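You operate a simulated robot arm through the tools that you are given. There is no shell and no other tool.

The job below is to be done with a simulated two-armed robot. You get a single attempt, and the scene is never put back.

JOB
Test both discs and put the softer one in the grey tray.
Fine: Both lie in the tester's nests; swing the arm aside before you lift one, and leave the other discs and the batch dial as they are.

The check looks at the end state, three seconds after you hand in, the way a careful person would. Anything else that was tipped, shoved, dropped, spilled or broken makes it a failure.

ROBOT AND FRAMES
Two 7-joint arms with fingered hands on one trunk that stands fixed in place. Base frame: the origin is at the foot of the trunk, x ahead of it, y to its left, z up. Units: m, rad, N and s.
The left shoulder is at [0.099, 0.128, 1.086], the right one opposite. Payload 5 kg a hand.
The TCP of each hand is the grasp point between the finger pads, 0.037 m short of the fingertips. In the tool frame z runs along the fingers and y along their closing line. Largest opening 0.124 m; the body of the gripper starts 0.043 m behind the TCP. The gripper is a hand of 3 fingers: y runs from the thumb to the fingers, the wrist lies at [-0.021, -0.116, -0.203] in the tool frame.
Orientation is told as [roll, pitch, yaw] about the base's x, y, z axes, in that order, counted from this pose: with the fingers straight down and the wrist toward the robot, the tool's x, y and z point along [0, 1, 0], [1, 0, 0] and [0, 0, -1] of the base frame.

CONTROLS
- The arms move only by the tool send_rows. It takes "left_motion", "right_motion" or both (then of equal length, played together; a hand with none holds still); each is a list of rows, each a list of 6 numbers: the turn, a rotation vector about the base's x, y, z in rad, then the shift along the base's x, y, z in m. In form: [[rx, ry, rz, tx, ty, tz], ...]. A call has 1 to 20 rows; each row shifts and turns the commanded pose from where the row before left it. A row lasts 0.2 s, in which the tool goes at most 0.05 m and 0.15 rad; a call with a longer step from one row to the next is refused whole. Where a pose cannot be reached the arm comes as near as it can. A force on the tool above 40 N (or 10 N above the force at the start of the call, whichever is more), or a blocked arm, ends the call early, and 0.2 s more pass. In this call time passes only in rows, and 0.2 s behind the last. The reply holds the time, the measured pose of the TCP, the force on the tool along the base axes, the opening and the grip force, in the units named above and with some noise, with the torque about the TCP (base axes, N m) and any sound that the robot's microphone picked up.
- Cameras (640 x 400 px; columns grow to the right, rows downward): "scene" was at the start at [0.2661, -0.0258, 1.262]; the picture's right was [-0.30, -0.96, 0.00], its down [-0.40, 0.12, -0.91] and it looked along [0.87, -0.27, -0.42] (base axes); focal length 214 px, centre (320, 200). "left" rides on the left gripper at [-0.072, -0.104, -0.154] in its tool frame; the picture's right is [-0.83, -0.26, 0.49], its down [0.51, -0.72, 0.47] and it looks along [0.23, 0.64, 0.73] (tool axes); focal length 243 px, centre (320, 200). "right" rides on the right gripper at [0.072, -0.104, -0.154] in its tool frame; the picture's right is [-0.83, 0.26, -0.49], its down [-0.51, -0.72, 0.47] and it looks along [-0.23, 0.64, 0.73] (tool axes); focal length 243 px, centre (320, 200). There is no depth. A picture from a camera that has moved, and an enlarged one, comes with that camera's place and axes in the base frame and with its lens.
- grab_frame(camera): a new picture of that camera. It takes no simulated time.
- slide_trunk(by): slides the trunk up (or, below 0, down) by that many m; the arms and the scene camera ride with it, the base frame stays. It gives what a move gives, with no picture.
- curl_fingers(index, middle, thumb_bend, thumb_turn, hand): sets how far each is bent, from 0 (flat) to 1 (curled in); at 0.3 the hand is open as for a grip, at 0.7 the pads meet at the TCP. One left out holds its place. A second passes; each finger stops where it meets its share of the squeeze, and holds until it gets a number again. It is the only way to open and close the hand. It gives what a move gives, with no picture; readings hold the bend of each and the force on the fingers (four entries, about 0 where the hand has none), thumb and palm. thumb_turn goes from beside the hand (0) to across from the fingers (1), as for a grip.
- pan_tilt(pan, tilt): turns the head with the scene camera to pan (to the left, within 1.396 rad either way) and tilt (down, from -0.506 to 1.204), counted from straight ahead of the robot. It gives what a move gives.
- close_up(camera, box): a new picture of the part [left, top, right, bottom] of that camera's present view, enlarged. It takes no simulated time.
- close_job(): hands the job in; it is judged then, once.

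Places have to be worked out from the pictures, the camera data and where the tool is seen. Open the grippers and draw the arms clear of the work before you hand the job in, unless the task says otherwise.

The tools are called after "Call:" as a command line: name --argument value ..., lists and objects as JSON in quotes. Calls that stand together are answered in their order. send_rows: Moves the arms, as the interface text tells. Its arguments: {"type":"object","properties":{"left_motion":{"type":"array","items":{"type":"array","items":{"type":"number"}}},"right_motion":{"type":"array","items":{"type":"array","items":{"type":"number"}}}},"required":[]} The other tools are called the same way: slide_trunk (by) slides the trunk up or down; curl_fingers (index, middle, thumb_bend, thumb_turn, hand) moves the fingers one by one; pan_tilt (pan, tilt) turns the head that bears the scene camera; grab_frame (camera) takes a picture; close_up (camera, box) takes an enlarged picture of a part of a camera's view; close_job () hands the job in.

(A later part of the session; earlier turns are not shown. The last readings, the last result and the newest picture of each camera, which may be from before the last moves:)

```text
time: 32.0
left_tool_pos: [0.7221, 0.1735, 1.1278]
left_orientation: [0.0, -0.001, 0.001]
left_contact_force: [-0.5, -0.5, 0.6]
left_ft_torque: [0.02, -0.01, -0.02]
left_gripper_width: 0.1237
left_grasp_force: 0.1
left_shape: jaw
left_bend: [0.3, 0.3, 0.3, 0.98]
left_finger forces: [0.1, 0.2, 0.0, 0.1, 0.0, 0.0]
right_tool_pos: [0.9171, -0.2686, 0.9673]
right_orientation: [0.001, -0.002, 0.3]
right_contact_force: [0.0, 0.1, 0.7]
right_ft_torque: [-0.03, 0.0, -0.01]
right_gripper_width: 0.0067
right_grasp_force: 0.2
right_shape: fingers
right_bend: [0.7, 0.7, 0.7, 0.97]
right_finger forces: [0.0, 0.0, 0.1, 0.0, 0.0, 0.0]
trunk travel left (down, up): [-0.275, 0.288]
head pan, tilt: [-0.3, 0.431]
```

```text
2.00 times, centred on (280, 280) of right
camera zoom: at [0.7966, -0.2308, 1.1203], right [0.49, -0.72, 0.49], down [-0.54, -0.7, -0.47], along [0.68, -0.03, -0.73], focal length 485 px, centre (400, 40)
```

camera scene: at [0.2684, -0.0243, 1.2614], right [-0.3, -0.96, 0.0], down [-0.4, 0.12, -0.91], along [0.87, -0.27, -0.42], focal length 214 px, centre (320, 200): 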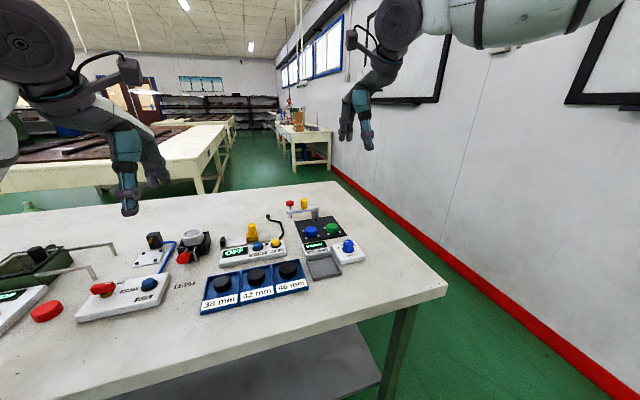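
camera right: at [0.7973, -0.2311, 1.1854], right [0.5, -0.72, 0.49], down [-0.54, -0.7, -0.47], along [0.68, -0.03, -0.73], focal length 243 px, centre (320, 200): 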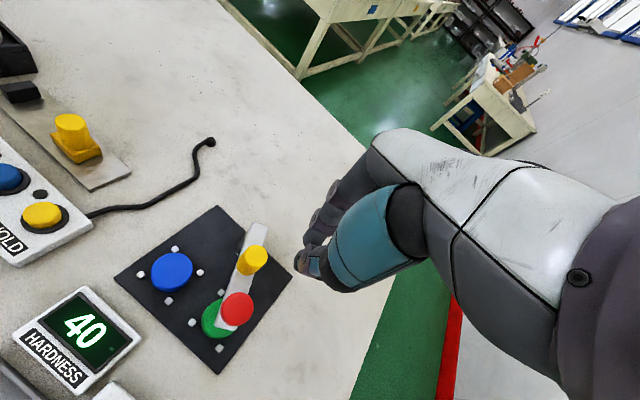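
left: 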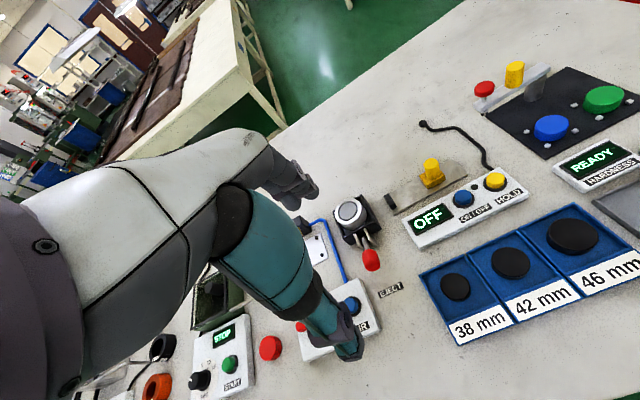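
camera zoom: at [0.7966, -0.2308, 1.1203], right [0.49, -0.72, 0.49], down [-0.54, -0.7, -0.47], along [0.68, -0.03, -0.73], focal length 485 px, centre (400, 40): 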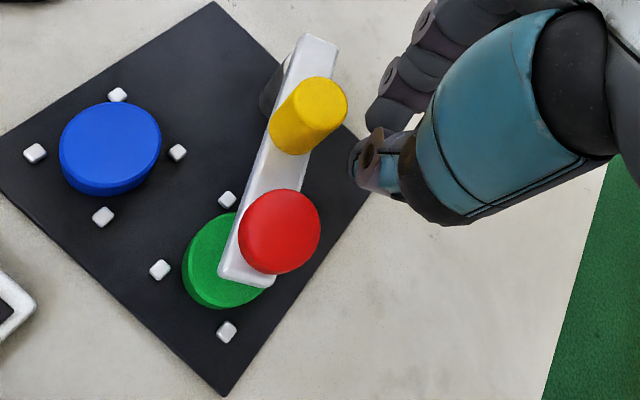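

The peg is to the left of the finger/thumb side. I start pushing it back along its arc, turning the hand along with it, to about 175°.

Call:
send_rows --right_motion '[[0, 0, 0, -0.0017, 0.0041, 0], [0, 0, 0, -0.0017, 0.0041, 0], [0, 0, 0, -0.0016, 0.0042, 0], [0, 0, -0.049, -0.0022, 0.0027, 0], [0, 0, -0.049, -0.0022, 0.0027, 0], [0, 0, -0.049, -0.0021, 0.0028, 0], [0, 0, -0.056, -0.0016, 0.0036, 0], [0, 0, -0.056, -0.0016, 0.0036, 0], [0, 0, -0.057, -0.0016, 0.0035, 0]]'

Call:
close_up --camera "scene" --box '[290, 180, 360, 240]'

Call:
close_up --camera "right" --box '[180, 180, 380, 380]'

```text
time: 34.0
left_tool_pos: [0.723, 0.175, 1.1293]
left_orientation: [-0.001, 0.002, -0.001]
left_contact_force: [0.8, 0.8, -0.7]
left_ft_torque: [-0.02, -0.02, -0.03]
left_gripper_width: 0.1236
left_grasp_force: 0.0
left_shape: jaw
left_bend: [0.3, 0.3, 0.3, 0.98]
left_finger forces: [0.1, 0.0, 0.1, 0.0, 0.1, 0.1]
right_tool_pos: [0.9017, -0.237, 0.9694]
right_orientation: [-0.002, -0.001, -0.017]
right_contact_force: [-1.0, -0.7, -0.1]
right_ft_torque: [-0.04, 0.03, 0.02]
right_gripper_width: 0.0078
right_grasp_force: 0.6
right_shape: fingers
right_bend: [0.7, 0.7, 0.69, 0.98]
right_finger forces: [0.2, 0.0, 0.0, 0.0, 0.7, 0.0]
trunk travel left (down, up): [-0.275, 0.288]
head pan, tilt: [-0.3, 0.431]
```

```text
6.67 times, centred on (325, 210) of scene
camera zoom: at [0.266, -0.0254, 1.262], right [-0.3, -0.96, 0.0], down [-0.4, 0.12, -0.91], along [0.87, -0.27, -0.42], focal length 1430 px, centre (287, 133)
```

zoom: 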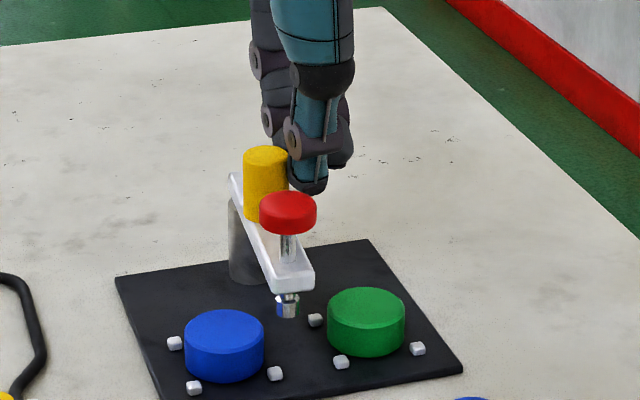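

```text
2.00 times, centred on (280, 280) of right
camera zoom: at [0.7975, -0.1637, 1.1222], right [0.25, -0.83, 0.49], down [-0.73, -0.49, -0.47], along [0.64, -0.24, -0.73], focal length 485 px, centre (400, 40)
```

zoom: 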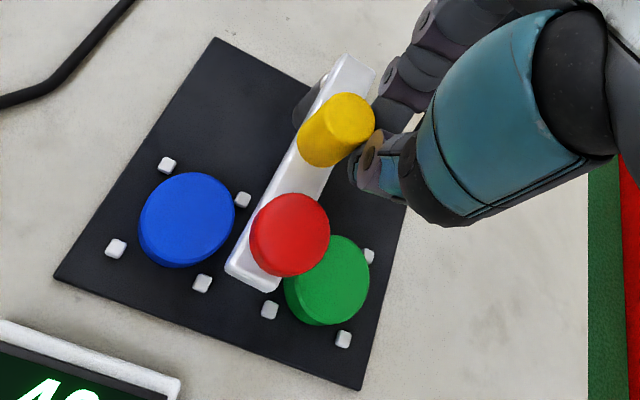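

Works: arm near 177°, peg nestled between finger and thumb. I continue the arc to about 130°.

Call:
send_rows --right_motion '[[0, 0, -0.056, -0.001, 0.0036, 0], [0, 0, -0.056, -0.001, 0.0036, 0], [0, 0, -0.056, -0.001, 0.0036, 0], [0, 0, -0.057, 0.0003, 0.0036, 0], [0, 0, -0.057, 0.0003, 0.0036, 0], [0, 0, -0.056, 0.0002, 0.0037, 0], [0, 0, -0.056, 0.0011, 0.0033, 0], [0, 0, -0.056, 0.0011, 0.0033, 0], [0, 0, -0.056, 0.0012, 0.0034, 0]]'

Call:
close_up --camera "scene" --box '[280, 180, 350, 240]'

Call:
close_up --camera "right" --box '[180, 180, 380, 380]'

```text
time: 36.0
left_tool_pos: [0.7233, 0.1736, 1.1289]
left_orientation: [0.001, -0.001, 0.001]
left_contact_force: [0.5, -0.8, 0.3]
left_ft_torque: [0.04, -0.02, 0.02]
left_gripper_width: 0.1236
left_grasp_force: 0.0
left_shape: jaw
left_bend: [0.3, 0.3, 0.3, 0.98]
left_finger forces: [0.0, 0.1, 0.1, 0.1, 0.1, 0.0]
right_tool_pos: [0.901, -0.2055, 0.9673]
right_orientation: [0.0, 0.001, -0.523]
right_contact_force: [-0.2, -0.7, -0.2]
right_ft_torque: [0.01, 0.02, -0.05]
right_gripper_width: 0.0073
right_grasp_force: 0.3
right_shape: fingers
right_bend: [0.7, 0.7, 0.7, 0.98]
right_finger forces: [0.3, 0.1, 0.0, 0.0, 0.0, 0.0]
trunk travel left (down, up): [-0.275, 0.288]
head pan, tilt: [-0.3, 0.431]
```

```text
6.67 times, centred on (315, 210) of scene
camera zoom: at [0.2665, -0.0258, 1.2619], right [-0.3, -0.96, 0.0], down [-0.4, 0.12, -0.91], along [0.87, -0.27, -0.42], focal length 1430 px, centre (353, 133)
```

zoom: 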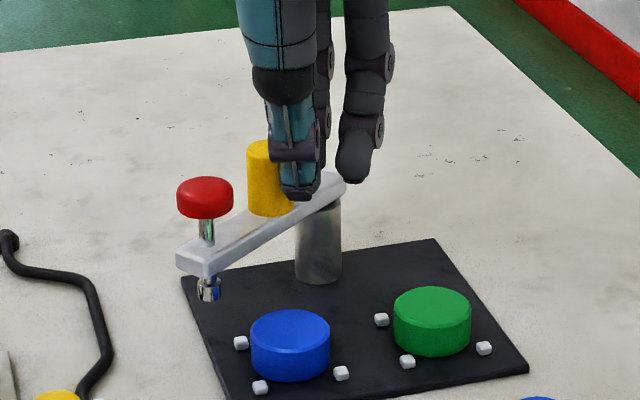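

```text
2.00 times, centred on (280, 280) of right
camera zoom: at [0.8479, -0.0913, 1.121], right [-0.19, -0.85, 0.49], down [-0.88, -0.08, -0.47], along [0.44, -0.52, -0.73], focal length 485 px, centre (400, 40)
```

zoom: 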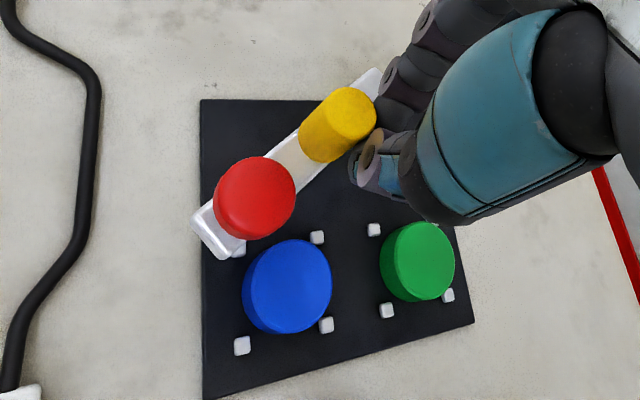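

Arm is at ~127° and clear of the discs already; I push a bit further back to its original parked direction (~100°).

Call:
send_rows --right_motion '[[0, 0, -0.057, 0.0025, 0.0029, 0], [0, 0, -0.057, 0.0025, 0.0029, 0], [0, 0, -0.057, 0.0024, 0.0029, 0], [0, 0, -0.043, 0.0026, 0.002, 0], [0, 0, -0.043, 0.0026, 0.002, 0], [0, 0, 0, 0.0025, 0.0006, 0], [0, 0, 0, 0.0025, 0.0006, 0]]'

Call:
close_up --camera "scene" --box '[280, 180, 350, 240]'

Call:
close_up --camera "right" --box '[180, 180, 380, 380]'

```text
time: 37.6
left_tool_pos: [0.7228, 0.1735, 1.128]
left_orientation: [-0.001, 0.001, -0.001]
left_contact_force: [0.6, -0.6, 0.1]
left_ft_torque: [0.0, 0.05, 0.0]
left_gripper_width: 0.1237
left_grasp_force: 0.0
left_shape: jaw
left_bend: [0.3, 0.3, 0.3, 0.98]
left_finger forces: [0.1, 0.1, 0.0, 0.0, 0.0, 0.0]
right_tool_pos: [0.9196, -0.1945, 0.9669]
right_orientation: [0.001, -0.002, -0.781]
right_contact_force: [-1.7, -2.2, 0.3]
right_ft_torque: [-0.01, 0.04, 0.01]
right_gripper_width: 0.0065
right_grasp_force: 0.8
right_shape: fingers
right_bend: [0.7, 0.7, 0.7, 0.98]
right_finger forces: [1.7, 0.0, 0.0, 0.1, 0.1, 0.0]
trunk travel left (down, up): [-0.275, 0.288]
head pan, tilt: [-0.3, 0.431]
```

```text
6.67 times, centred on (315, 210) of scene
camera zoom: at [0.2665, -0.0265, 1.2618], right [-0.3, -0.96, 0.0], down [-0.4, 0.12, -0.91], along [0.87, -0.27, -0.42], focal length 1430 px, centre (353, 133)
```

zoom: 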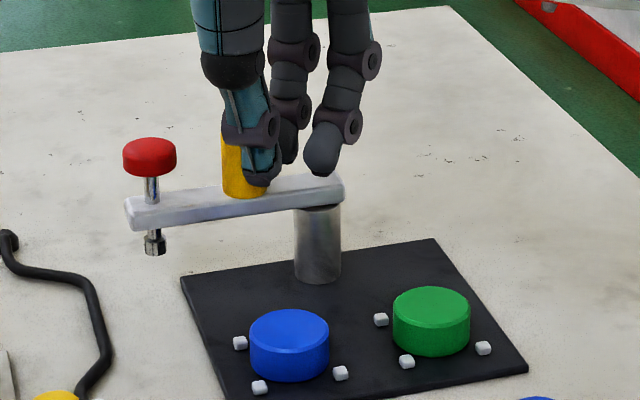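

```text
2.00 times, centred on (280, 280) of right
camera zoom: at [0.8968, -0.0688, 1.1211], right [-0.4, -0.77, 0.49], down [-0.87, 0.15, -0.47], along [0.29, -0.62, -0.73], focal length 485 px, centre (400, 40)
```

zoom: 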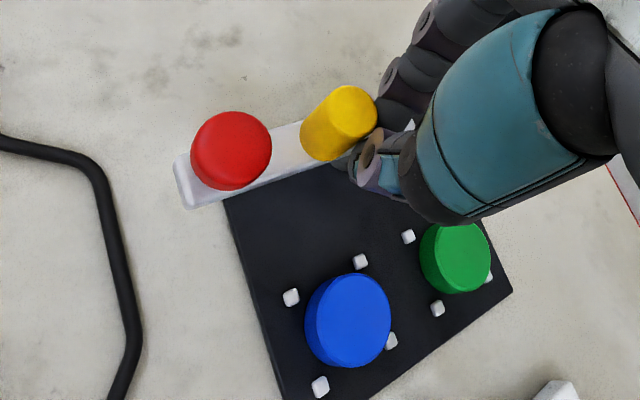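

The arm is parked at ≈98°, near its original place. I back the hand away from the peg and rise.

Call:
send_rows --right_motion '[[0, 0, 0, -0.006, -0.006, 0], [0, 0, 0, -0.006, -0.006, 0], [0, 0, 0, 0, 0, 0.03], [0, 0, 0, 0, 0, 0.04], [0, 0, 0, 0, 0, 0.04], [0, 0, 0.13, -0.008, -0.008, 0], [0, 0, 0.13, -0.008, -0.008, 0], [0, 0, 0.13, -0.008, -0.008, 0], [0, 0, 0.13, -0.008, -0.008, 0], [0, 0, 0.13, -0.008, -0.008, 0], [0, 0, 0.13, -0.007, -0.003, 0]]'

Call:
curl_fingers --hand "right" --index 0.4 --middle 0.4 --thumb_bend 0.4

Call:
grab_frame --camera "scene"

Call:
close_up --camera "scene" --box '[280, 190, 370, 290]'

Call:
grab_frame --camera "right"

```text
time: 40.0
left_tool_pos: [0.7232, 0.1737, 1.1284]
left_orientation: [-0.001, -0.001, 0.0]
left_contact_force: [-0.3, 0.8, -0.2]
left_ft_torque: [0.0, -0.02, -0.01]
left_gripper_width: 0.1238
left_grasp_force: 0.0
left_shape: jaw
left_bend: [0.3, 0.3, 0.3, 0.98]
left_finger forces: [0.0, 0.0, 0.1, 0.1, 0.1, 0.1]
right_tool_pos: [0.8587, -0.2466, 1.079]
right_orientation: [0.001, 0.0, 0.001]
right_contact_force: [-0.3, 0.0, -0.3]
right_ft_torque: [0.03, -0.01, 0.01]
right_gripper_width: 0.0068
right_grasp_force: 0.2
right_shape: fingers
right_bend: [0.7, 0.7, 0.7, 0.98]
right_finger forces: [0.1, 0.0, 0.1, 0.1, 0.0, 0.1]
trunk travel left (down, up): [-0.275, 0.288]
head pan, tilt: [-0.3, 0.431]
```

```text
time: 41.0
left_tool_pos: [0.7234, 0.1732, 1.128]
left_orientation: [0.001, 0.0, 0.001]
left_contact_force: [0.4, -0.2, 0.1]
left_ft_torque: [-0.04, 0.0, 0.01]
left_gripper_width: 0.1236
left_grasp_force: 0.1
left_shape: jaw
left_bend: [0.3, 0.3, 0.3, 0.98]
left_finger forces: [0.1, 0.0, 0.1, 0.0, 0.1, 0.1]
right_tool_pos: [0.8598, -0.2466, 1.0771]
right_orientation: [0.0, 0.0, -0.001]
right_contact_force: [-0.1, 0.4, 0.3]
right_ft_torque: [0.02, 0.02, -0.03]
right_gripper_width: 0.098
right_grasp_force: 0.0
right_shape: fingers
right_bend: [0.4, 0.4, 0.4, 0.98]
right_finger forces: [0.0, 0.0, 0.0, 0.0, 0.1, 0.1]
trunk travel left (down, up): [-0.275, 0.288]
head pan, tilt: [-0.3, 0.431]
```

```text
taken
camera scene: at [0.266, -0.0258, 1.262], right [-0.3, -0.96, 0.0], down [-0.4, 0.12, -0.91], along [0.87, -0.27, -0.42], focal length 214 px, centre (320, 200)
```

scene: 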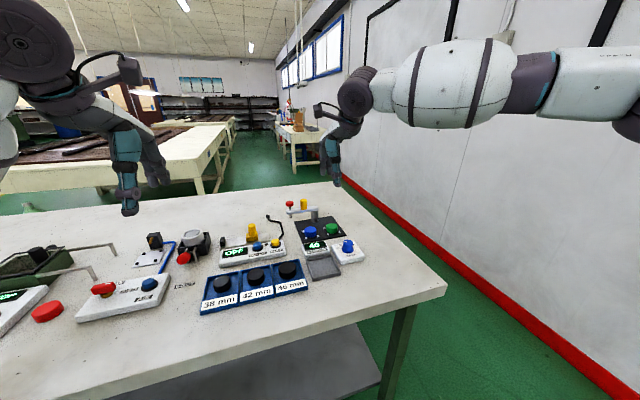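

```text
4.00 times, centred on (325, 240) of scene
camera zoom: at [0.266, -0.0258, 1.262], right [-0.3, -0.96, 0.0], down [-0.4, 0.12, -0.91], along [0.87, -0.27, -0.42], focal length 858 px, centre (300, 40)
```

zoom: 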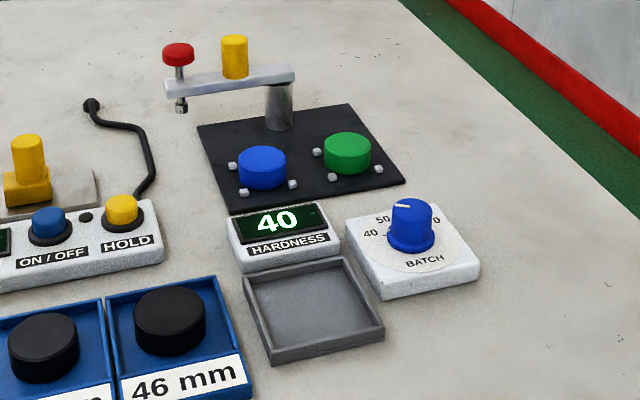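

```text
taken
camera right: at [0.7565, -0.1749, 1.2316], right [0.26, -0.83, 0.49], down [-0.72, -0.51, -0.47], along [0.64, -0.23, -0.73], focal length 243 px, centre (320, 200)
```

right: 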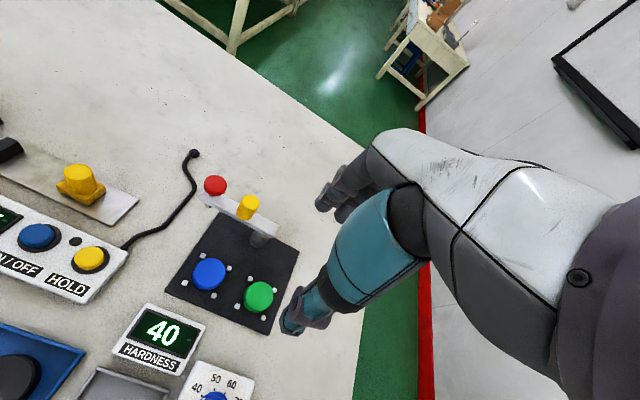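

The arm is clearly aside now. Let me take close looks at the grey tray and the green disc nest for exact heights before picking.

Call:
close_up --camera "scene" --box '[300, 245, 350, 290]'

Call:
close_up --camera "left" --box '[540, 120, 640, 230]'

Call:
close_up --camera "right" --box '[170, 220, 350, 360]'

Call:
close_up --camera "scene" --box '[315, 210, 350, 245]'

```text
8.89 times, centred on (325, 268) of scene
camera zoom: at [0.266, -0.0258, 1.262], right [-0.3, -0.96, 0.0], down [-0.4, 0.12, -0.91], along [0.87, -0.27, -0.42], focal length 1906 px, centre (276, -400)
```

zoom: 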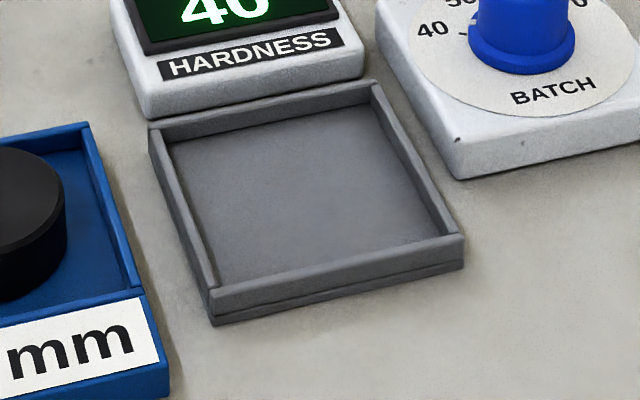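

```text
3.64 times, centred on (590, 175) of left
camera zoom: at [0.6188, 0.1006, 1.2828], right [-0.26, -0.83, -0.49], down [-0.72, 0.51, -0.47], along [0.64, 0.23, -0.73], focal length 882 px, centre (-662, 291)
```

zoom: 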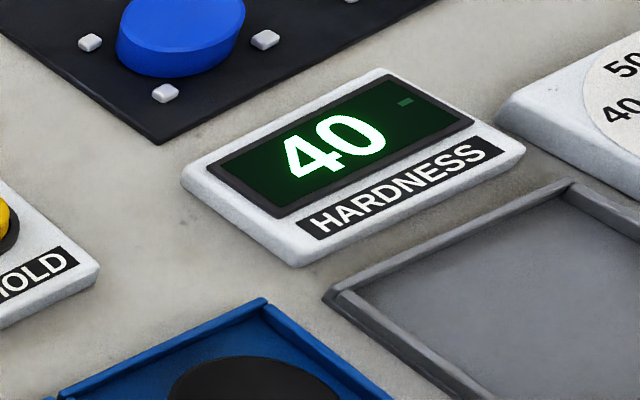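

```text
2.86 times, centred on (260, 290) of right
camera zoom: at [0.7565, -0.1749, 1.2316], right [0.26, -0.83, 0.49], down [-0.72, -0.51, -0.47], along [0.64, -0.23, -0.73], focal length 693 px, centre (491, -57)
```

zoom: 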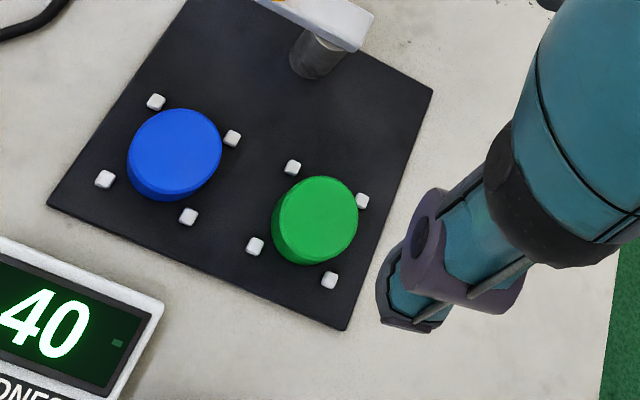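

```text
11.43 times, centred on (332, 228) of scene
camera zoom: at [0.266, -0.0258, 1.262], right [-0.3, -0.96, 0.0], down [-0.4, 0.12, -0.91], along [0.87, -0.27, -0.42], focal length 2451 px, centre (177, -114)
```

zoom: 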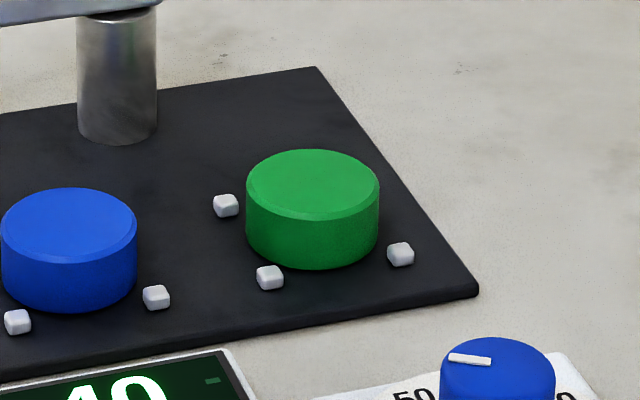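

The nest pegs are about 6 mm high (top ≈0.862) and the disc spans z ≈0.856–0.874. I check the hand's finger/thumb lateral layout with the hand above the disc before descending.

Call:
close_up --camera "scene" --box '[310, 130, 360, 190]'

Call:
close_up --camera "left" --box '[540, 0, 640, 120]'

```text
6.67 times, centred on (335, 160) of scene
camera zoom: at [0.266, -0.0258, 1.262], right [-0.3, -0.96, 0.0], down [-0.4, 0.12, -0.91], along [0.87, -0.27, -0.42], focal length 1430 px, centre (220, 467)
```

zoom: 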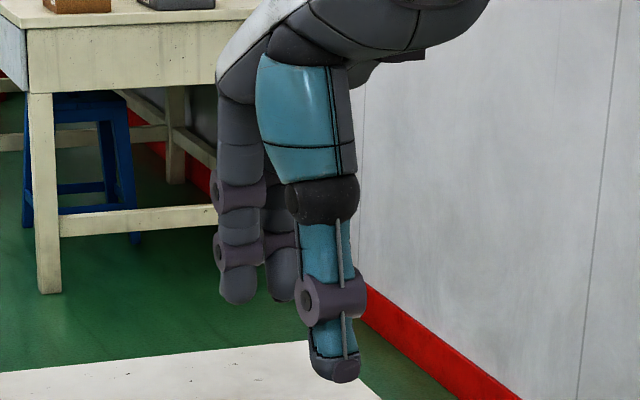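

```text
3.33 times, centred on (590, 60) of left
camera zoom: at [0.6188, 0.1006, 1.2828], right [-0.26, -0.83, -0.49], down [-0.72, 0.51, -0.47], along [0.64, 0.23, -0.73], focal length 809 px, centre (-580, 667)
```

zoom: 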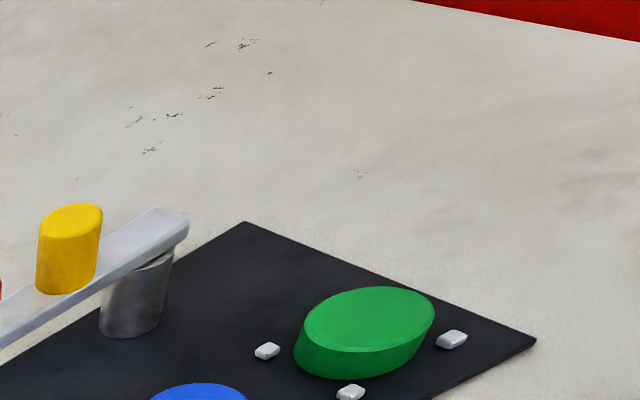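

Hand layout is symmetric enough (fingers ±0.011 about centre, thumb opposite). I set a narrower opening (bend 0.5), centre over the green disc at (0.8585, -0.252), and lower to z≈0.95 to verify.

Call:
curl_fingers --hand "right" --index 0.5 --middle 0.5 --thumb_bend 0.5

Call:
send_rows --right_motion '[[0, 0, 0, -0.001, -0.0055, 0], [0, 0, 0, 0, 0, -0.04], [0, 0, 0, 0, 0, -0.04], [0, 0, 0, 0, 0, -0.04]]'

Call:
close_up --camera "scene" --box '[295, 180, 355, 240]'

Call:
close_up --camera "left" --box '[540, 0, 640, 120]'

Call:
close_up --camera "right" --box '[220, 200, 400, 380]'

```text
time: 42.0
left_tool_pos: [0.7222, 0.1734, 1.1288]
left_orientation: [-0.001, -0.001, 0.001]
left_contact_force: [-0.1, -0.3, 0.1]
left_ft_torque: [0.0, -0.01, 0.04]
left_gripper_width: 0.1238
left_grasp_force: 0.0
left_shape: jaw
left_bend: [0.3, 0.3, 0.3, 0.98]
left_finger forces: [0.0, 0.0, 0.0, 0.1, 0.1, 0.1]
right_tool_pos: [0.8606, -0.2477, 1.0765]
right_orientation: [0.001, 0.0, 0.0]
right_contact_force: [-0.5, 0.4, 0.4]
right_ft_torque: [0.0, -0.02, 0.0]
right_gripper_width: 0.0685
right_grasp_force: 0.1
right_shape: fingers
right_bend: [0.5, 0.5, 0.5, 0.98]
right_finger forces: [0.0, 0.1, 0.0, 0.1, 0.0, 0.1]
trunk travel left (down, up): [-0.275, 0.288]
head pan, tilt: [-0.3, 0.431]
```

```text
time: 43.0
left_tool_pos: [0.7239, 0.1734, 1.129]
left_orientation: [0.0, 0.002, -0.001]
left_contact_force: [0.4, -0.4, -0.4]
left_ft_torque: [0.01, 0.02, 0.0]
left_gripper_width: 0.1238
left_grasp_force: 0.0
left_shape: jaw
left_bend: [0.3, 0.3, 0.3, 0.98]
left_finger forces: [0.0, 0.0, 0.1, 0.0, 0.0, 0.0]
right_tool_pos: [0.8598, -0.2527, 0.9561]
right_orientation: [-0.002, 0.001, -0.002]
right_contact_force: [0.6, 0.1, 0.6]
right_ft_torque: [0.01, 0.03, -0.01]
right_gripper_width: 0.0683
right_grasp_force: 0.1
right_shape: fingers
right_bend: [0.5, 0.5, 0.5, 0.98]
right_finger forces: [0.0, 0.0, 0.0, 0.0, 0.0, 0.1]
trunk travel left (down, up): [-0.275, 0.288]
head pan, tilt: [-0.3, 0.431]
```

```text
6.67 times, centred on (325, 210) of scene
camera zoom: at [0.267, -0.0259, 1.2617], right [-0.3, -0.96, 0.0], down [-0.4, 0.12, -0.91], along [0.87, -0.27, -0.42], focal length 1430 px, centre (287, 133)
```

zoom: 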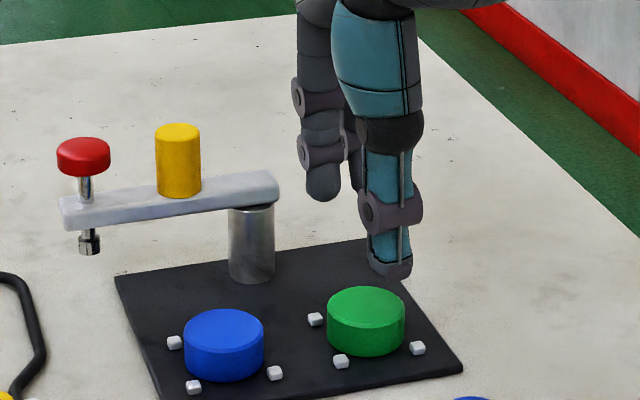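

```text
3.33 times, centred on (590, 60) of left
camera zoom: at [0.6199, 0.1006, 1.2823], right [-0.26, -0.83, -0.49], down [-0.72, 0.51, -0.47], along [0.64, 0.23, -0.73], focal length 809 px, centre (-580, 667)
```

zoom: 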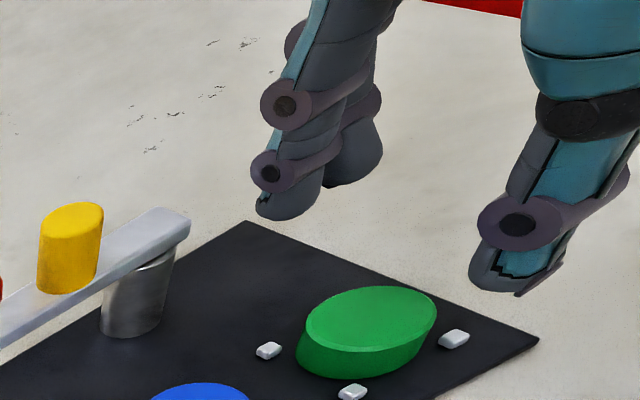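

```text
2.22 times, centred on (310, 290) of right
camera zoom: at [0.7562, -0.1805, 1.1105], right [0.26, -0.83, 0.49], down [-0.72, -0.51, -0.47], along [0.64, -0.23, -0.73], focal length 539 px, centre (342, 0)
```

zoom: 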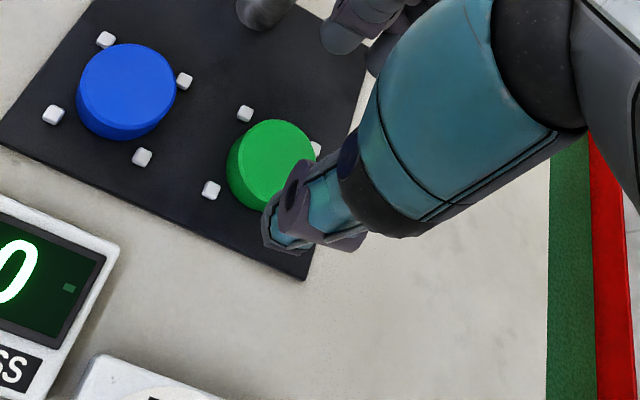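

Alignment is good (fingers mean within 1 mm of disc centre line, thumb ~5 mm off). I descend to TCP z≈0.904, so tips are just above the nest pegs.

Call:
send_rows --right_motion '[[0, 0, 0, -0.001, 0, -0.02], [0, 0, 0, 0, 0, -0.018], [0, 0, 0, 0, 0, -0.009], [0, 0, 0, 0, 0, -0.005]]'

Call:
close_up --camera "scene" --box '[295, 180, 355, 240]'

Call:
close_up --camera "left" --box '[540, 0, 640, 120]'

Call:
close_up --camera "right" --box '[220, 200, 400, 380]'

```text
time: 44.0
left_tool_pos: [0.7237, 0.1744, 1.1278]
left_orientation: [-0.001, 0.0, 0.0]
left_contact_force: [0.8, 1.1, -0.5]
left_ft_torque: [0.02, 0.03, 0.0]
left_gripper_width: 0.1235
left_grasp_force: 0.0
left_shape: jaw
left_bend: [0.3, 0.3, 0.3, 0.98]
left_finger forces: [0.0, 0.0, 0.1, 0.0, 0.0, 0.1]
right_tool_pos: [0.8598, -0.2518, 0.9063]
right_orientation: [0.0, -0.001, 0.0]
right_contact_force: [-0.7, 0.0, 0.3]
right_ft_torque: [0.01, 0.02, 0.0]
right_gripper_width: 0.0681
right_grasp_force: 0.1
right_shape: fingers
right_bend: [0.5, 0.5, 0.5, 0.98]
right_finger forces: [0.0, 0.1, 0.0, 0.1, 0.0, 0.1]
trunk travel left (down, up): [-0.275, 0.288]
head pan, tilt: [-0.3, 0.431]
```

```text
6.67 times, centred on (325, 210) of scene
camera zoom: at [0.2665, -0.0257, 1.2619], right [-0.3, -0.96, 0.0], down [-0.4, 0.12, -0.91], along [0.87, -0.27, -0.42], focal length 1430 px, centre (287, 133)
```

zoom: 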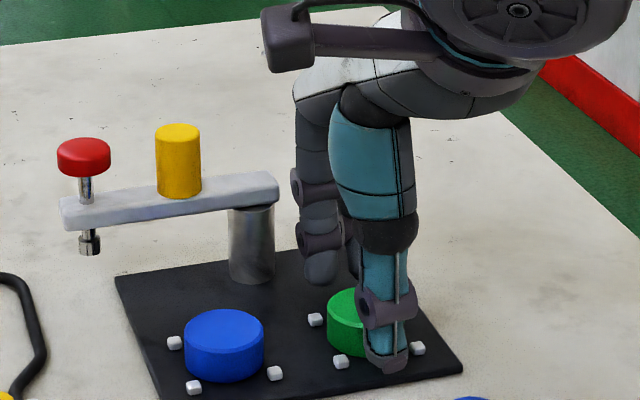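

```text
3.33 times, centred on (590, 60) of left
camera zoom: at [0.6193, 0.1007, 1.2826], right [-0.26, -0.83, -0.49], down [-0.72, 0.51, -0.47], along [0.64, 0.23, -0.73], focal length 809 px, centre (-580, 667)
```

zoom: 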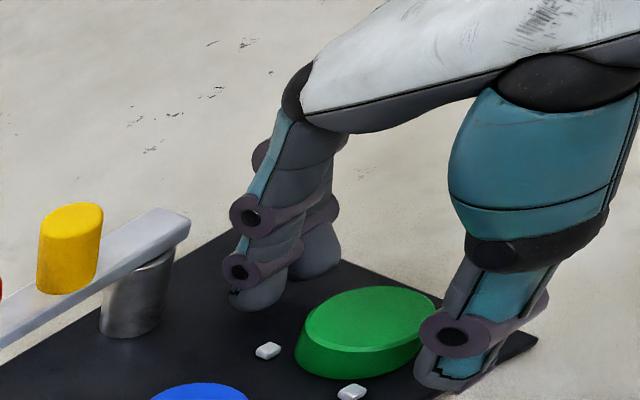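

```text
2.22 times, centred on (310, 290) of right
camera zoom: at [0.7555, -0.1798, 1.0598], right [0.26, -0.83, 0.49], down [-0.72, -0.51, -0.47], along [0.64, -0.23, -0.73], focal length 539 px, centre (342, 0)
```

zoom: 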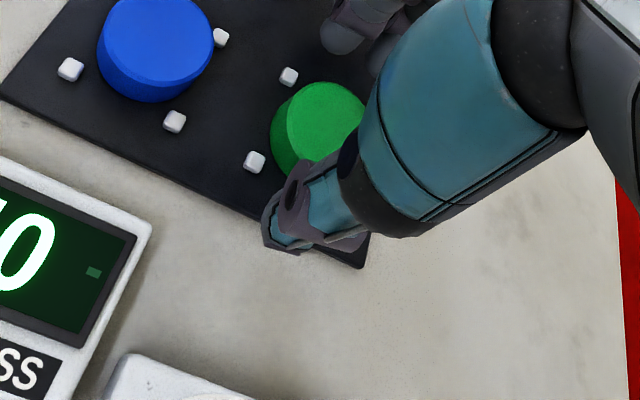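

Position is good. I lower 3 mm more and start closing gently.

Call:
send_rows --right_motion '[[0, 0, 0, 0, 0, -0.003]]'

Call:
curl_fingers --hand "right" --index 0.58 --middle 0.58 --thumb_bend 0.58

Call:
close_up --camera "left" --box '[540, 0, 640, 120]'

Call:
close_up --camera "scene" --box '[295, 180, 355, 240]'

```text
time: 44.4
left_tool_pos: [0.7225, 0.1731, 1.129]
left_orientation: [0.0, 0.001, 0.002]
left_contact_force: [-0.6, -0.7, -0.4]
left_ft_torque: [0.03, -0.03, 0.01]
left_gripper_width: 0.1235
left_grasp_force: 0.1
left_shape: jaw
left_bend: [0.3, 0.3, 0.3, 0.98]
left_finger forces: [0.0, 0.0, 0.0, 0.0, 0.1, 0.0]
right_tool_pos: [0.8586, -0.2517, 0.9031]
right_orientation: [-0.002, 0.0, -0.001]
right_contact_force: [-0.2, 0.3, -0.2]
right_ft_torque: [-0.04, -0.01, -0.02]
right_gripper_width: 0.0684
right_grasp_force: 0.1
right_shape: fingers
right_bend: [0.5, 0.5, 0.5, 0.98]
right_finger forces: [0.1, 0.0, 0.0, 0.0, 0.0, 0.0]
trunk travel left (down, up): [-0.275, 0.288]
head pan, tilt: [-0.3, 0.431]
```

```text
time: 45.4
left_tool_pos: [0.7222, 0.1733, 1.1284]
left_orientation: [-0.001, 0.0, 0.001]
left_contact_force: [-1.5, -0.2, -0.3]
left_ft_torque: [-0.01, -0.02, 0.02]
left_gripper_width: 0.1233
left_grasp_force: 0.1
left_shape: jaw
left_bend: [0.3, 0.3, 0.3, 0.98]
left_finger forces: [0.0, 0.0, 0.1, 0.0, 0.0, 0.0]
right_tool_pos: [0.859, -0.2524, 0.9024]
right_orientation: [-0.001, 0.001, -0.001]
right_contact_force: [-0.5, -1.1, 0.4]
right_ft_torque: [-0.02, -0.01, 0.03]
right_gripper_width: 0.0465
right_grasp_force: 0.1
right_shape: fingers
right_bend: [0.57, 0.57, 0.57, 0.98]
right_finger forces: [0.0, 0.0, 0.0, 0.0, 0.0, 0.1]
trunk travel left (down, up): [-0.275, 0.288]
head pan, tilt: [-0.3, 0.431]
```

```text
3.33 times, centred on (590, 60) of left
camera zoom: at [0.6189, 0.1007, 1.2828], right [-0.26, -0.83, -0.49], down [-0.72, 0.51, -0.47], along [0.64, 0.23, -0.73], focal length 809 px, centre (-580, 667)
```

zoom: 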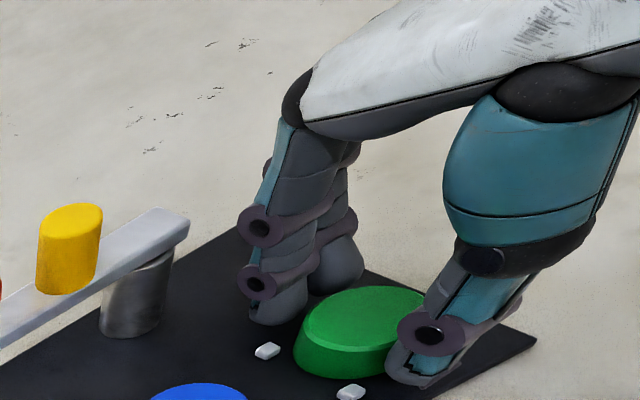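

```text
6.67 times, centred on (325, 210) of scene
camera zoom: at [0.2661, -0.0258, 1.262], right [-0.3, -0.96, 0.0], down [-0.4, 0.12, -0.91], along [0.87, -0.27, -0.42], focal length 1430 px, centre (287, 133)
```

zoom: 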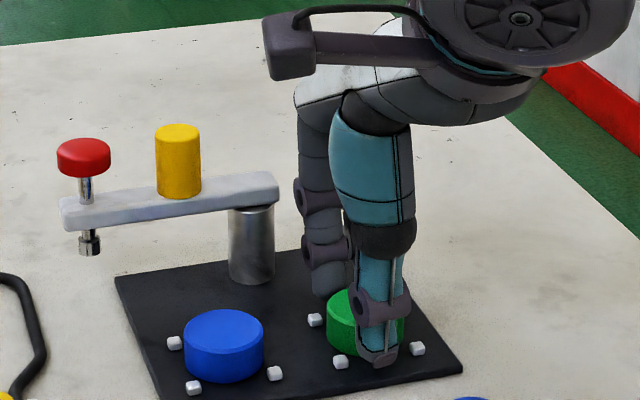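

Not touching yet (width 46 mm). I close further until contact.

Call:
curl_fingers --hand "right" --index 0.64 --middle 0.64 --thumb_bend 0.64

Call:
close_up --camera "left" --box '[540, 0, 640, 120]'

Call:
close_up --camera "scene" --box '[295, 180, 355, 240]'

```text
time: 46.4
left_tool_pos: [0.7234, 0.1739, 1.1278]
left_orientation: [-0.001, 0.0, 0.001]
left_contact_force: [-1.0, 1.1, -0.2]
left_ft_torque: [0.01, -0.01, 0.02]
left_gripper_width: 0.1238
left_grasp_force: 0.2
left_shape: jaw
left_bend: [0.3, 0.3, 0.3, 0.98]
left_finger forces: [0.0, 0.0, 0.0, 0.0, 0.0, 0.1]
right_tool_pos: [0.8602, -0.2524, 0.9031]
right_orientation: [-0.001, -0.001, 0.0]
right_contact_force: [-0.2, -1.1, -0.3]
right_ft_torque: [-0.02, -0.01, -0.03]
right_gripper_width: 0.0386
right_grasp_force: 5.9
right_shape: fingers
right_bend: [0.6, 0.62, 0.6, 0.97]
right_finger forces: [3.9, 2.1, 0.0, 0.1, 6.3, 0.0]
trunk travel left (down, up): [-0.275, 0.288]
head pan, tilt: [-0.3, 0.431]
```

```text
3.33 times, centred on (590, 60) of left
camera zoom: at [0.6189, 0.1007, 1.2828], right [-0.26, -0.83, -0.49], down [-0.72, 0.51, -0.47], along [0.64, 0.23, -0.73], focal length 809 px, centre (-580, 667)
```

zoom: 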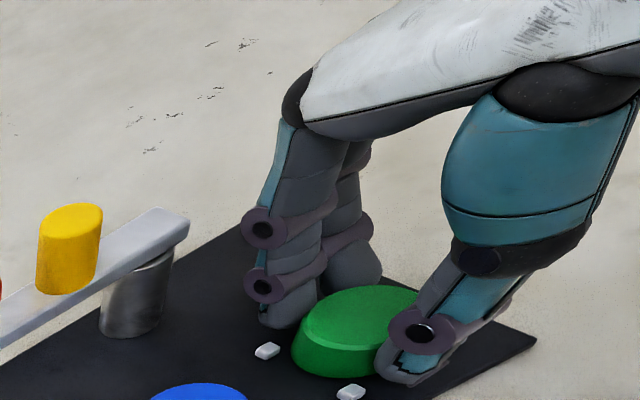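

```text
6.67 times, centred on (325, 210) of scene
camera zoom: at [0.2661, -0.0258, 1.262], right [-0.3, -0.96, 0.0], down [-0.4, 0.12, -0.91], along [0.87, -0.27, -0.42], focal length 1430 px, centre (287, 133)
```

zoom: 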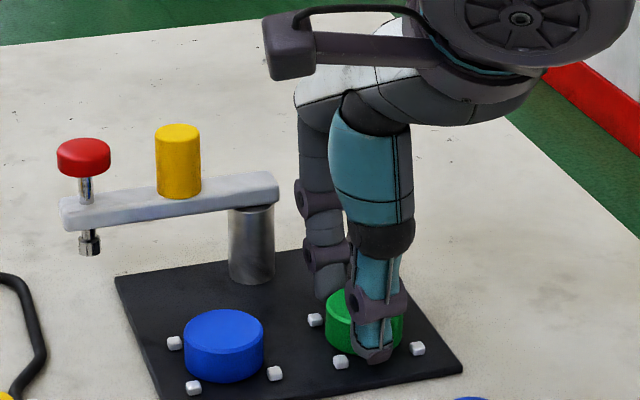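

All three digits touch the disc (≈6 N squeeze). I tighten a bit more, then lift slowly a few mm to see if it comes along.

Call:
curl_fingers --hand "right" --index 0.68 --middle 0.68 --thumb_bend 0.68

Call:
send_rows --right_motion '[[0, 0, 0, 0, 0, 0.004], [0, 0, 0, 0, 0, 0.006], [0, 0, 0, 0, 0, 0.01]]'

Call:
close_up --camera "left" --box '[540, 0, 640, 120]'

Call:
close_up --camera "scene" --box '[295, 180, 355, 240]'

```text
time: 47.4
left_tool_pos: [0.7228, 0.1737, 1.1288]
left_orientation: [0.002, 0.0, 0.0]
left_contact_force: [0.6, 0.0, 0.0]
left_ft_torque: [0.0, 0.02, 0.0]
left_gripper_width: 0.1237
left_grasp_force: 0.0
left_shape: jaw
left_bend: [0.3, 0.3, 0.3, 0.98]
left_finger forces: [0.1, 0.0, 0.1, 0.0, 0.0, 0.1]
right_tool_pos: [0.8594, -0.2514, 0.9027]
right_orientation: [0.0, 0.0, -0.002]
right_contact_force: [0.1, 0.4, 0.6]
right_ft_torque: [-0.03, 0.01, 0.01]
right_gripper_width: 0.0379
right_grasp_force: 11.2
right_shape: fingers
right_bend: [0.61, 0.64, 0.6, 0.96]
right_finger forces: [6.6, 4.8, 0.0, 0.0, 11.7, 0.1]
trunk travel left (down, up): [-0.275, 0.288]
head pan, tilt: [-0.3, 0.431]
```

```text
time: 48.2
left_tool_pos: [0.7218, 0.1748, 1.1284]
left_orientation: [0.001, -0.001, 0.001]
left_contact_force: [0.1, 0.3, -0.5]
left_ft_torque: [0.01, -0.02, 0.01]
left_gripper_width: 0.1236
left_grasp_force: 0.1
left_shape: jaw
left_bend: [0.3, 0.3, 0.3, 0.98]
left_finger forces: [0.1, 0.0, 0.1, 0.1, 0.1, 0.1]
right_tool_pos: [0.8573, -0.2528, 0.9228]
right_orientation: [0.0, 0.0, 0.001]
right_contact_force: [0.2, -0.3, -0.6]
right_ft_torque: [-0.03, 0.01, -0.01]
right_gripper_width: 0.0377
right_grasp_force: 11.2
right_shape: fingers
right_bend: [0.61, 0.65, 0.6, 0.96]
right_finger forces: [6.6, 4.6, 0.1, 0.1, 11.6, 0.0]
trunk travel left (down, up): [-0.275, 0.288]
head pan, tilt: [-0.3, 0.431]
```

```text
3.33 times, centred on (590, 60) of left
camera zoom: at [0.6186, 0.1008, 1.283], right [-0.26, -0.83, -0.49], down [-0.72, 0.51, -0.47], along [0.64, 0.23, -0.73], focal length 809 px, centre (-580, 667)
```

zoom: 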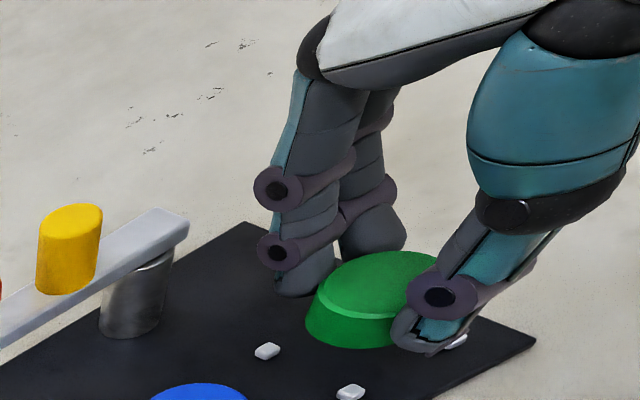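

```text
6.67 times, centred on (325, 210) of scene
camera zoom: at [0.2658, -0.0256, 1.2621], right [-0.3, -0.96, 0.0], down [-0.4, 0.12, -0.91], along [0.87, -0.27, -0.42], focal length 1430 px, centre (287, 133)
```

zoom: 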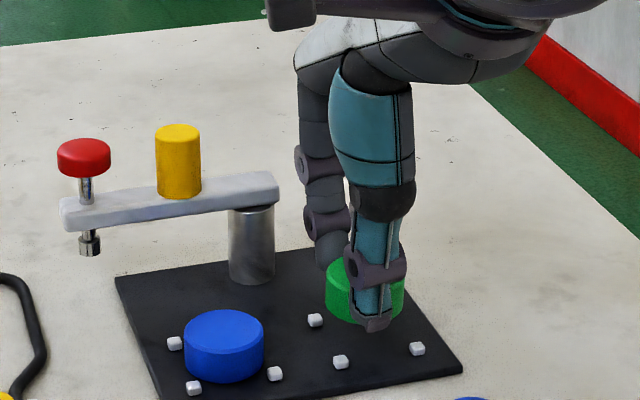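

The green disc is lifted level and firmly held. I raise to z≈1.0 and carry it over to above the tray centre (≈(0.691, -0.166)).

Call:
send_rows --right_motion '[[0, 0, 0, 0, 0, 0.02], [0, 0, 0, 0, 0, 0.03], [0, 0, 0, 0, 0, 0.03], [0, 0, 0, -0.02, 0.0104, 0], [0, 0, 0, -0.025, 0.0129, 0], [0, 0, 0, -0.025, 0.0129, 0], [0, 0, 0, -0.025, 0.0129, 0], [0, 0, 0, -0.025, 0.0129, 0], [0, 0, 0, -0.025, 0.0129, 0], [0, 0, 0, -0.021, 0.0111, 0]]'

Call:
close_up --camera "scene" --box '[280, 190, 380, 290]'

Call:
grab_frame --camera "left"

Call:
grab_frame --camera "right"

```text
time: 50.4
left_tool_pos: [0.7214, 0.1746, 1.1295]
left_orientation: [0.0, 0.0, -0.001]
left_contact_force: [-0.3, -0.2, -0.2]
left_ft_torque: [0.0, -0.05, -0.07]
left_gripper_width: 0.1236
left_grasp_force: 0.0
left_shape: jaw
left_bend: [0.3, 0.3, 0.3, 0.98]
left_finger forces: [0.0, 0.0, 0.1, 0.0, 0.0, 0.0]
right_tool_pos: [0.6926, -0.166, 1.0025]
right_orientation: [0.0, -0.002, 0.001]
right_contact_force: [0.0, -0.2, -0.5]
right_ft_torque: [-0.03, -0.03, -0.03]
right_gripper_width: 0.0377
right_grasp_force: 11.6
right_shape: fingers
right_bend: [0.61, 0.65, 0.6, 0.96]
right_finger forces: [6.6, 4.9, 0.0, 0.1, 11.6, 0.0]
trunk travel left (down, up): [-0.275, 0.288]
head pan, tilt: [-0.3, 0.431]
```

```text
4.00 times, centred on (330, 240) of scene
camera zoom: at [0.2654, -0.0255, 1.2622], right [-0.3, -0.96, 0.0], down [-0.4, 0.12, -0.91], along [0.87, -0.27, -0.42], focal length 858 px, centre (280, 40)
```

zoom: 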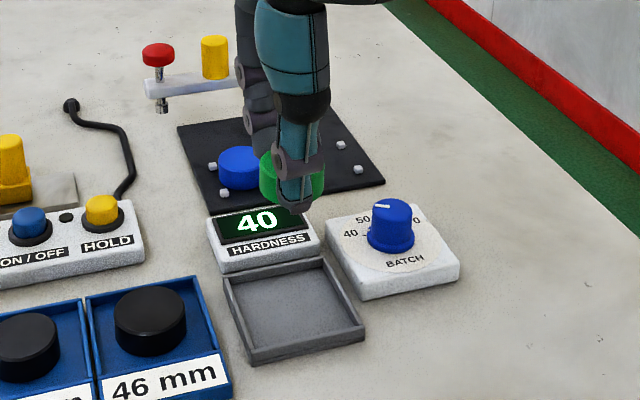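

```text
taken
camera left: at [0.6181, 0.101, 1.2832], right [-0.26, -0.83, -0.49], down [-0.72, 0.51, -0.47], along [0.64, 0.23, -0.73], focal length 243 px, centre (320, 200)
```

left: 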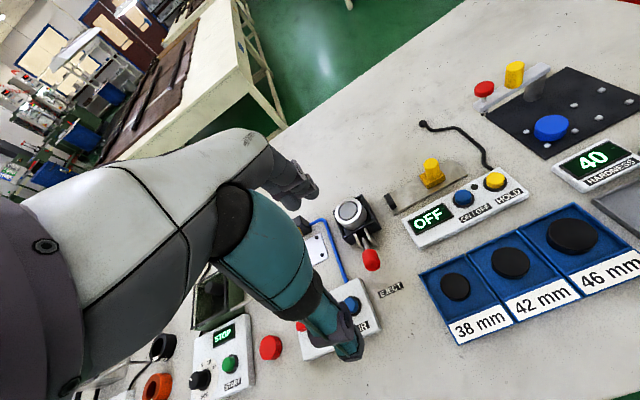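

```text
taken
camera right: at [0.5877, -0.0943, 1.1575], right [0.26, -0.83, 0.49], down [-0.72, -0.51, -0.47], along [0.64, -0.23, -0.73], focal length 243 px, centre (320, 200)
```

right: 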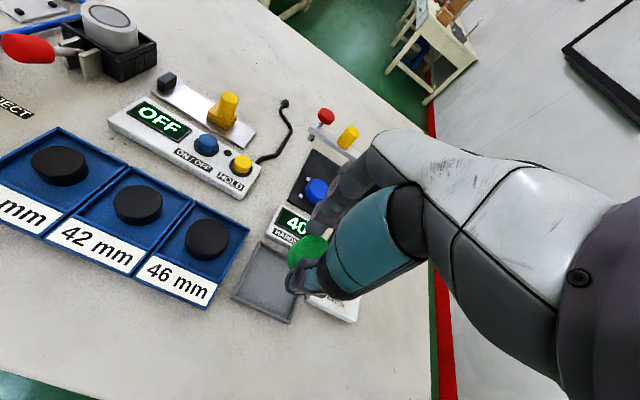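

The disc is above the tray centre (tray spans x 0.657–0.732, y -0.130…-0.2045). I lower to just above the floor and re-check.

Call:
send_rows --right_motion '[[0, 0, 0, 0, -0.0005, -0.03], [0, 0, 0, 0, -0.0005, -0.03], [0, 0, 0, 0, 0, -0.02], [0, 0, 0, 0, 0, -0.013]]'

Call:
close_up --camera "scene" --box '[290, 220, 360, 290]'

Call:
close_up --camera "right" --box '[180, 180, 380, 380]'

Call:
close_up --camera "left" --box '[520, 80, 640, 240]'

```text
time: 51.4
left_tool_pos: [0.7229, 0.1747, 1.1274]
left_orientation: [0.0, 0.002, 0.0]
left_contact_force: [0.1, -0.1, 0.3]
left_ft_torque: [-0.01, 0.04, 0.01]
left_gripper_width: 0.1238
left_grasp_force: 0.0
left_shape: jaw
left_bend: [0.3, 0.3, 0.3, 0.98]
left_finger forces: [0.0, 0.0, 0.1, 0.0, 0.0, 0.0]
right_tool_pos: [0.6914, -0.1676, 0.9089]
right_orientation: [-0.001, 0.001, 0.0]
right_contact_force: [-0.5, -0.1, 0.5]
right_ft_torque: [0.0, 0.0, -0.02]
right_gripper_width: 0.0376
right_grasp_force: 11.8
right_shape: fingers
right_bend: [0.61, 0.65, 0.6, 0.96]
right_finger forces: [6.6, 4.8, 0.0, 0.0, 11.6, 0.0]
trunk travel left (down, up): [-0.275, 0.288]
head pan, tilt: [-0.3, 0.431]
```

```text
5.71 times, centred on (325, 255) of scene
camera zoom: at [0.2666, -0.026, 1.2619], right [-0.3, -0.96, 0.0], down [-0.4, 0.12, -0.91], along [0.87, -0.27, -0.42], focal length 1226 px, centre (291, -114)
```

zoom: 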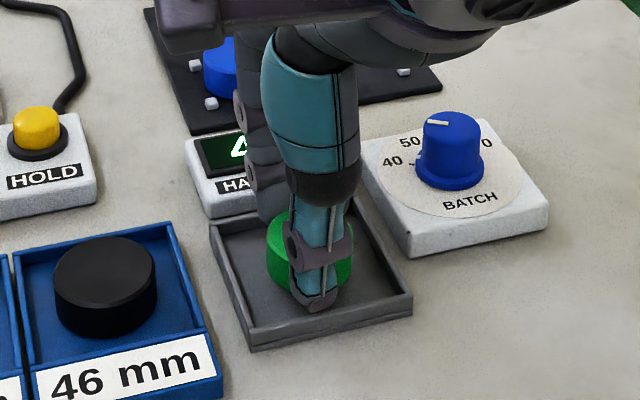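

```text
2.00 times, centred on (280, 280) of right
camera zoom: at [0.5879, -0.0957, 1.0633], right [0.26, -0.83, 0.49], down [-0.72, -0.51, -0.47], along [0.64, -0.23, -0.73], focal length 485 px, centre (400, 40)
```

zoom: 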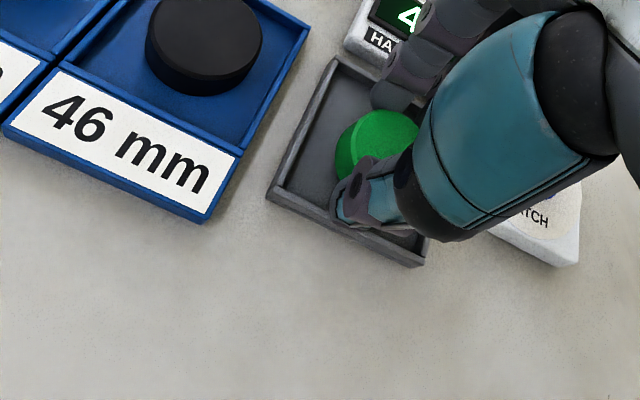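

```text
2.50 times, centred on (580, 160) of left
camera zoom: at [0.6194, 0.1005, 1.2825], right [-0.26, -0.83, -0.49], down [-0.72, 0.51, -0.47], along [0.64, 0.23, -0.73], focal length 606 px, centre (-330, 300)
```

zoom: 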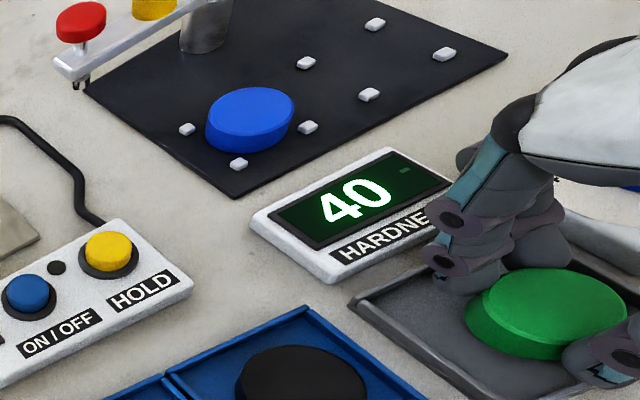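

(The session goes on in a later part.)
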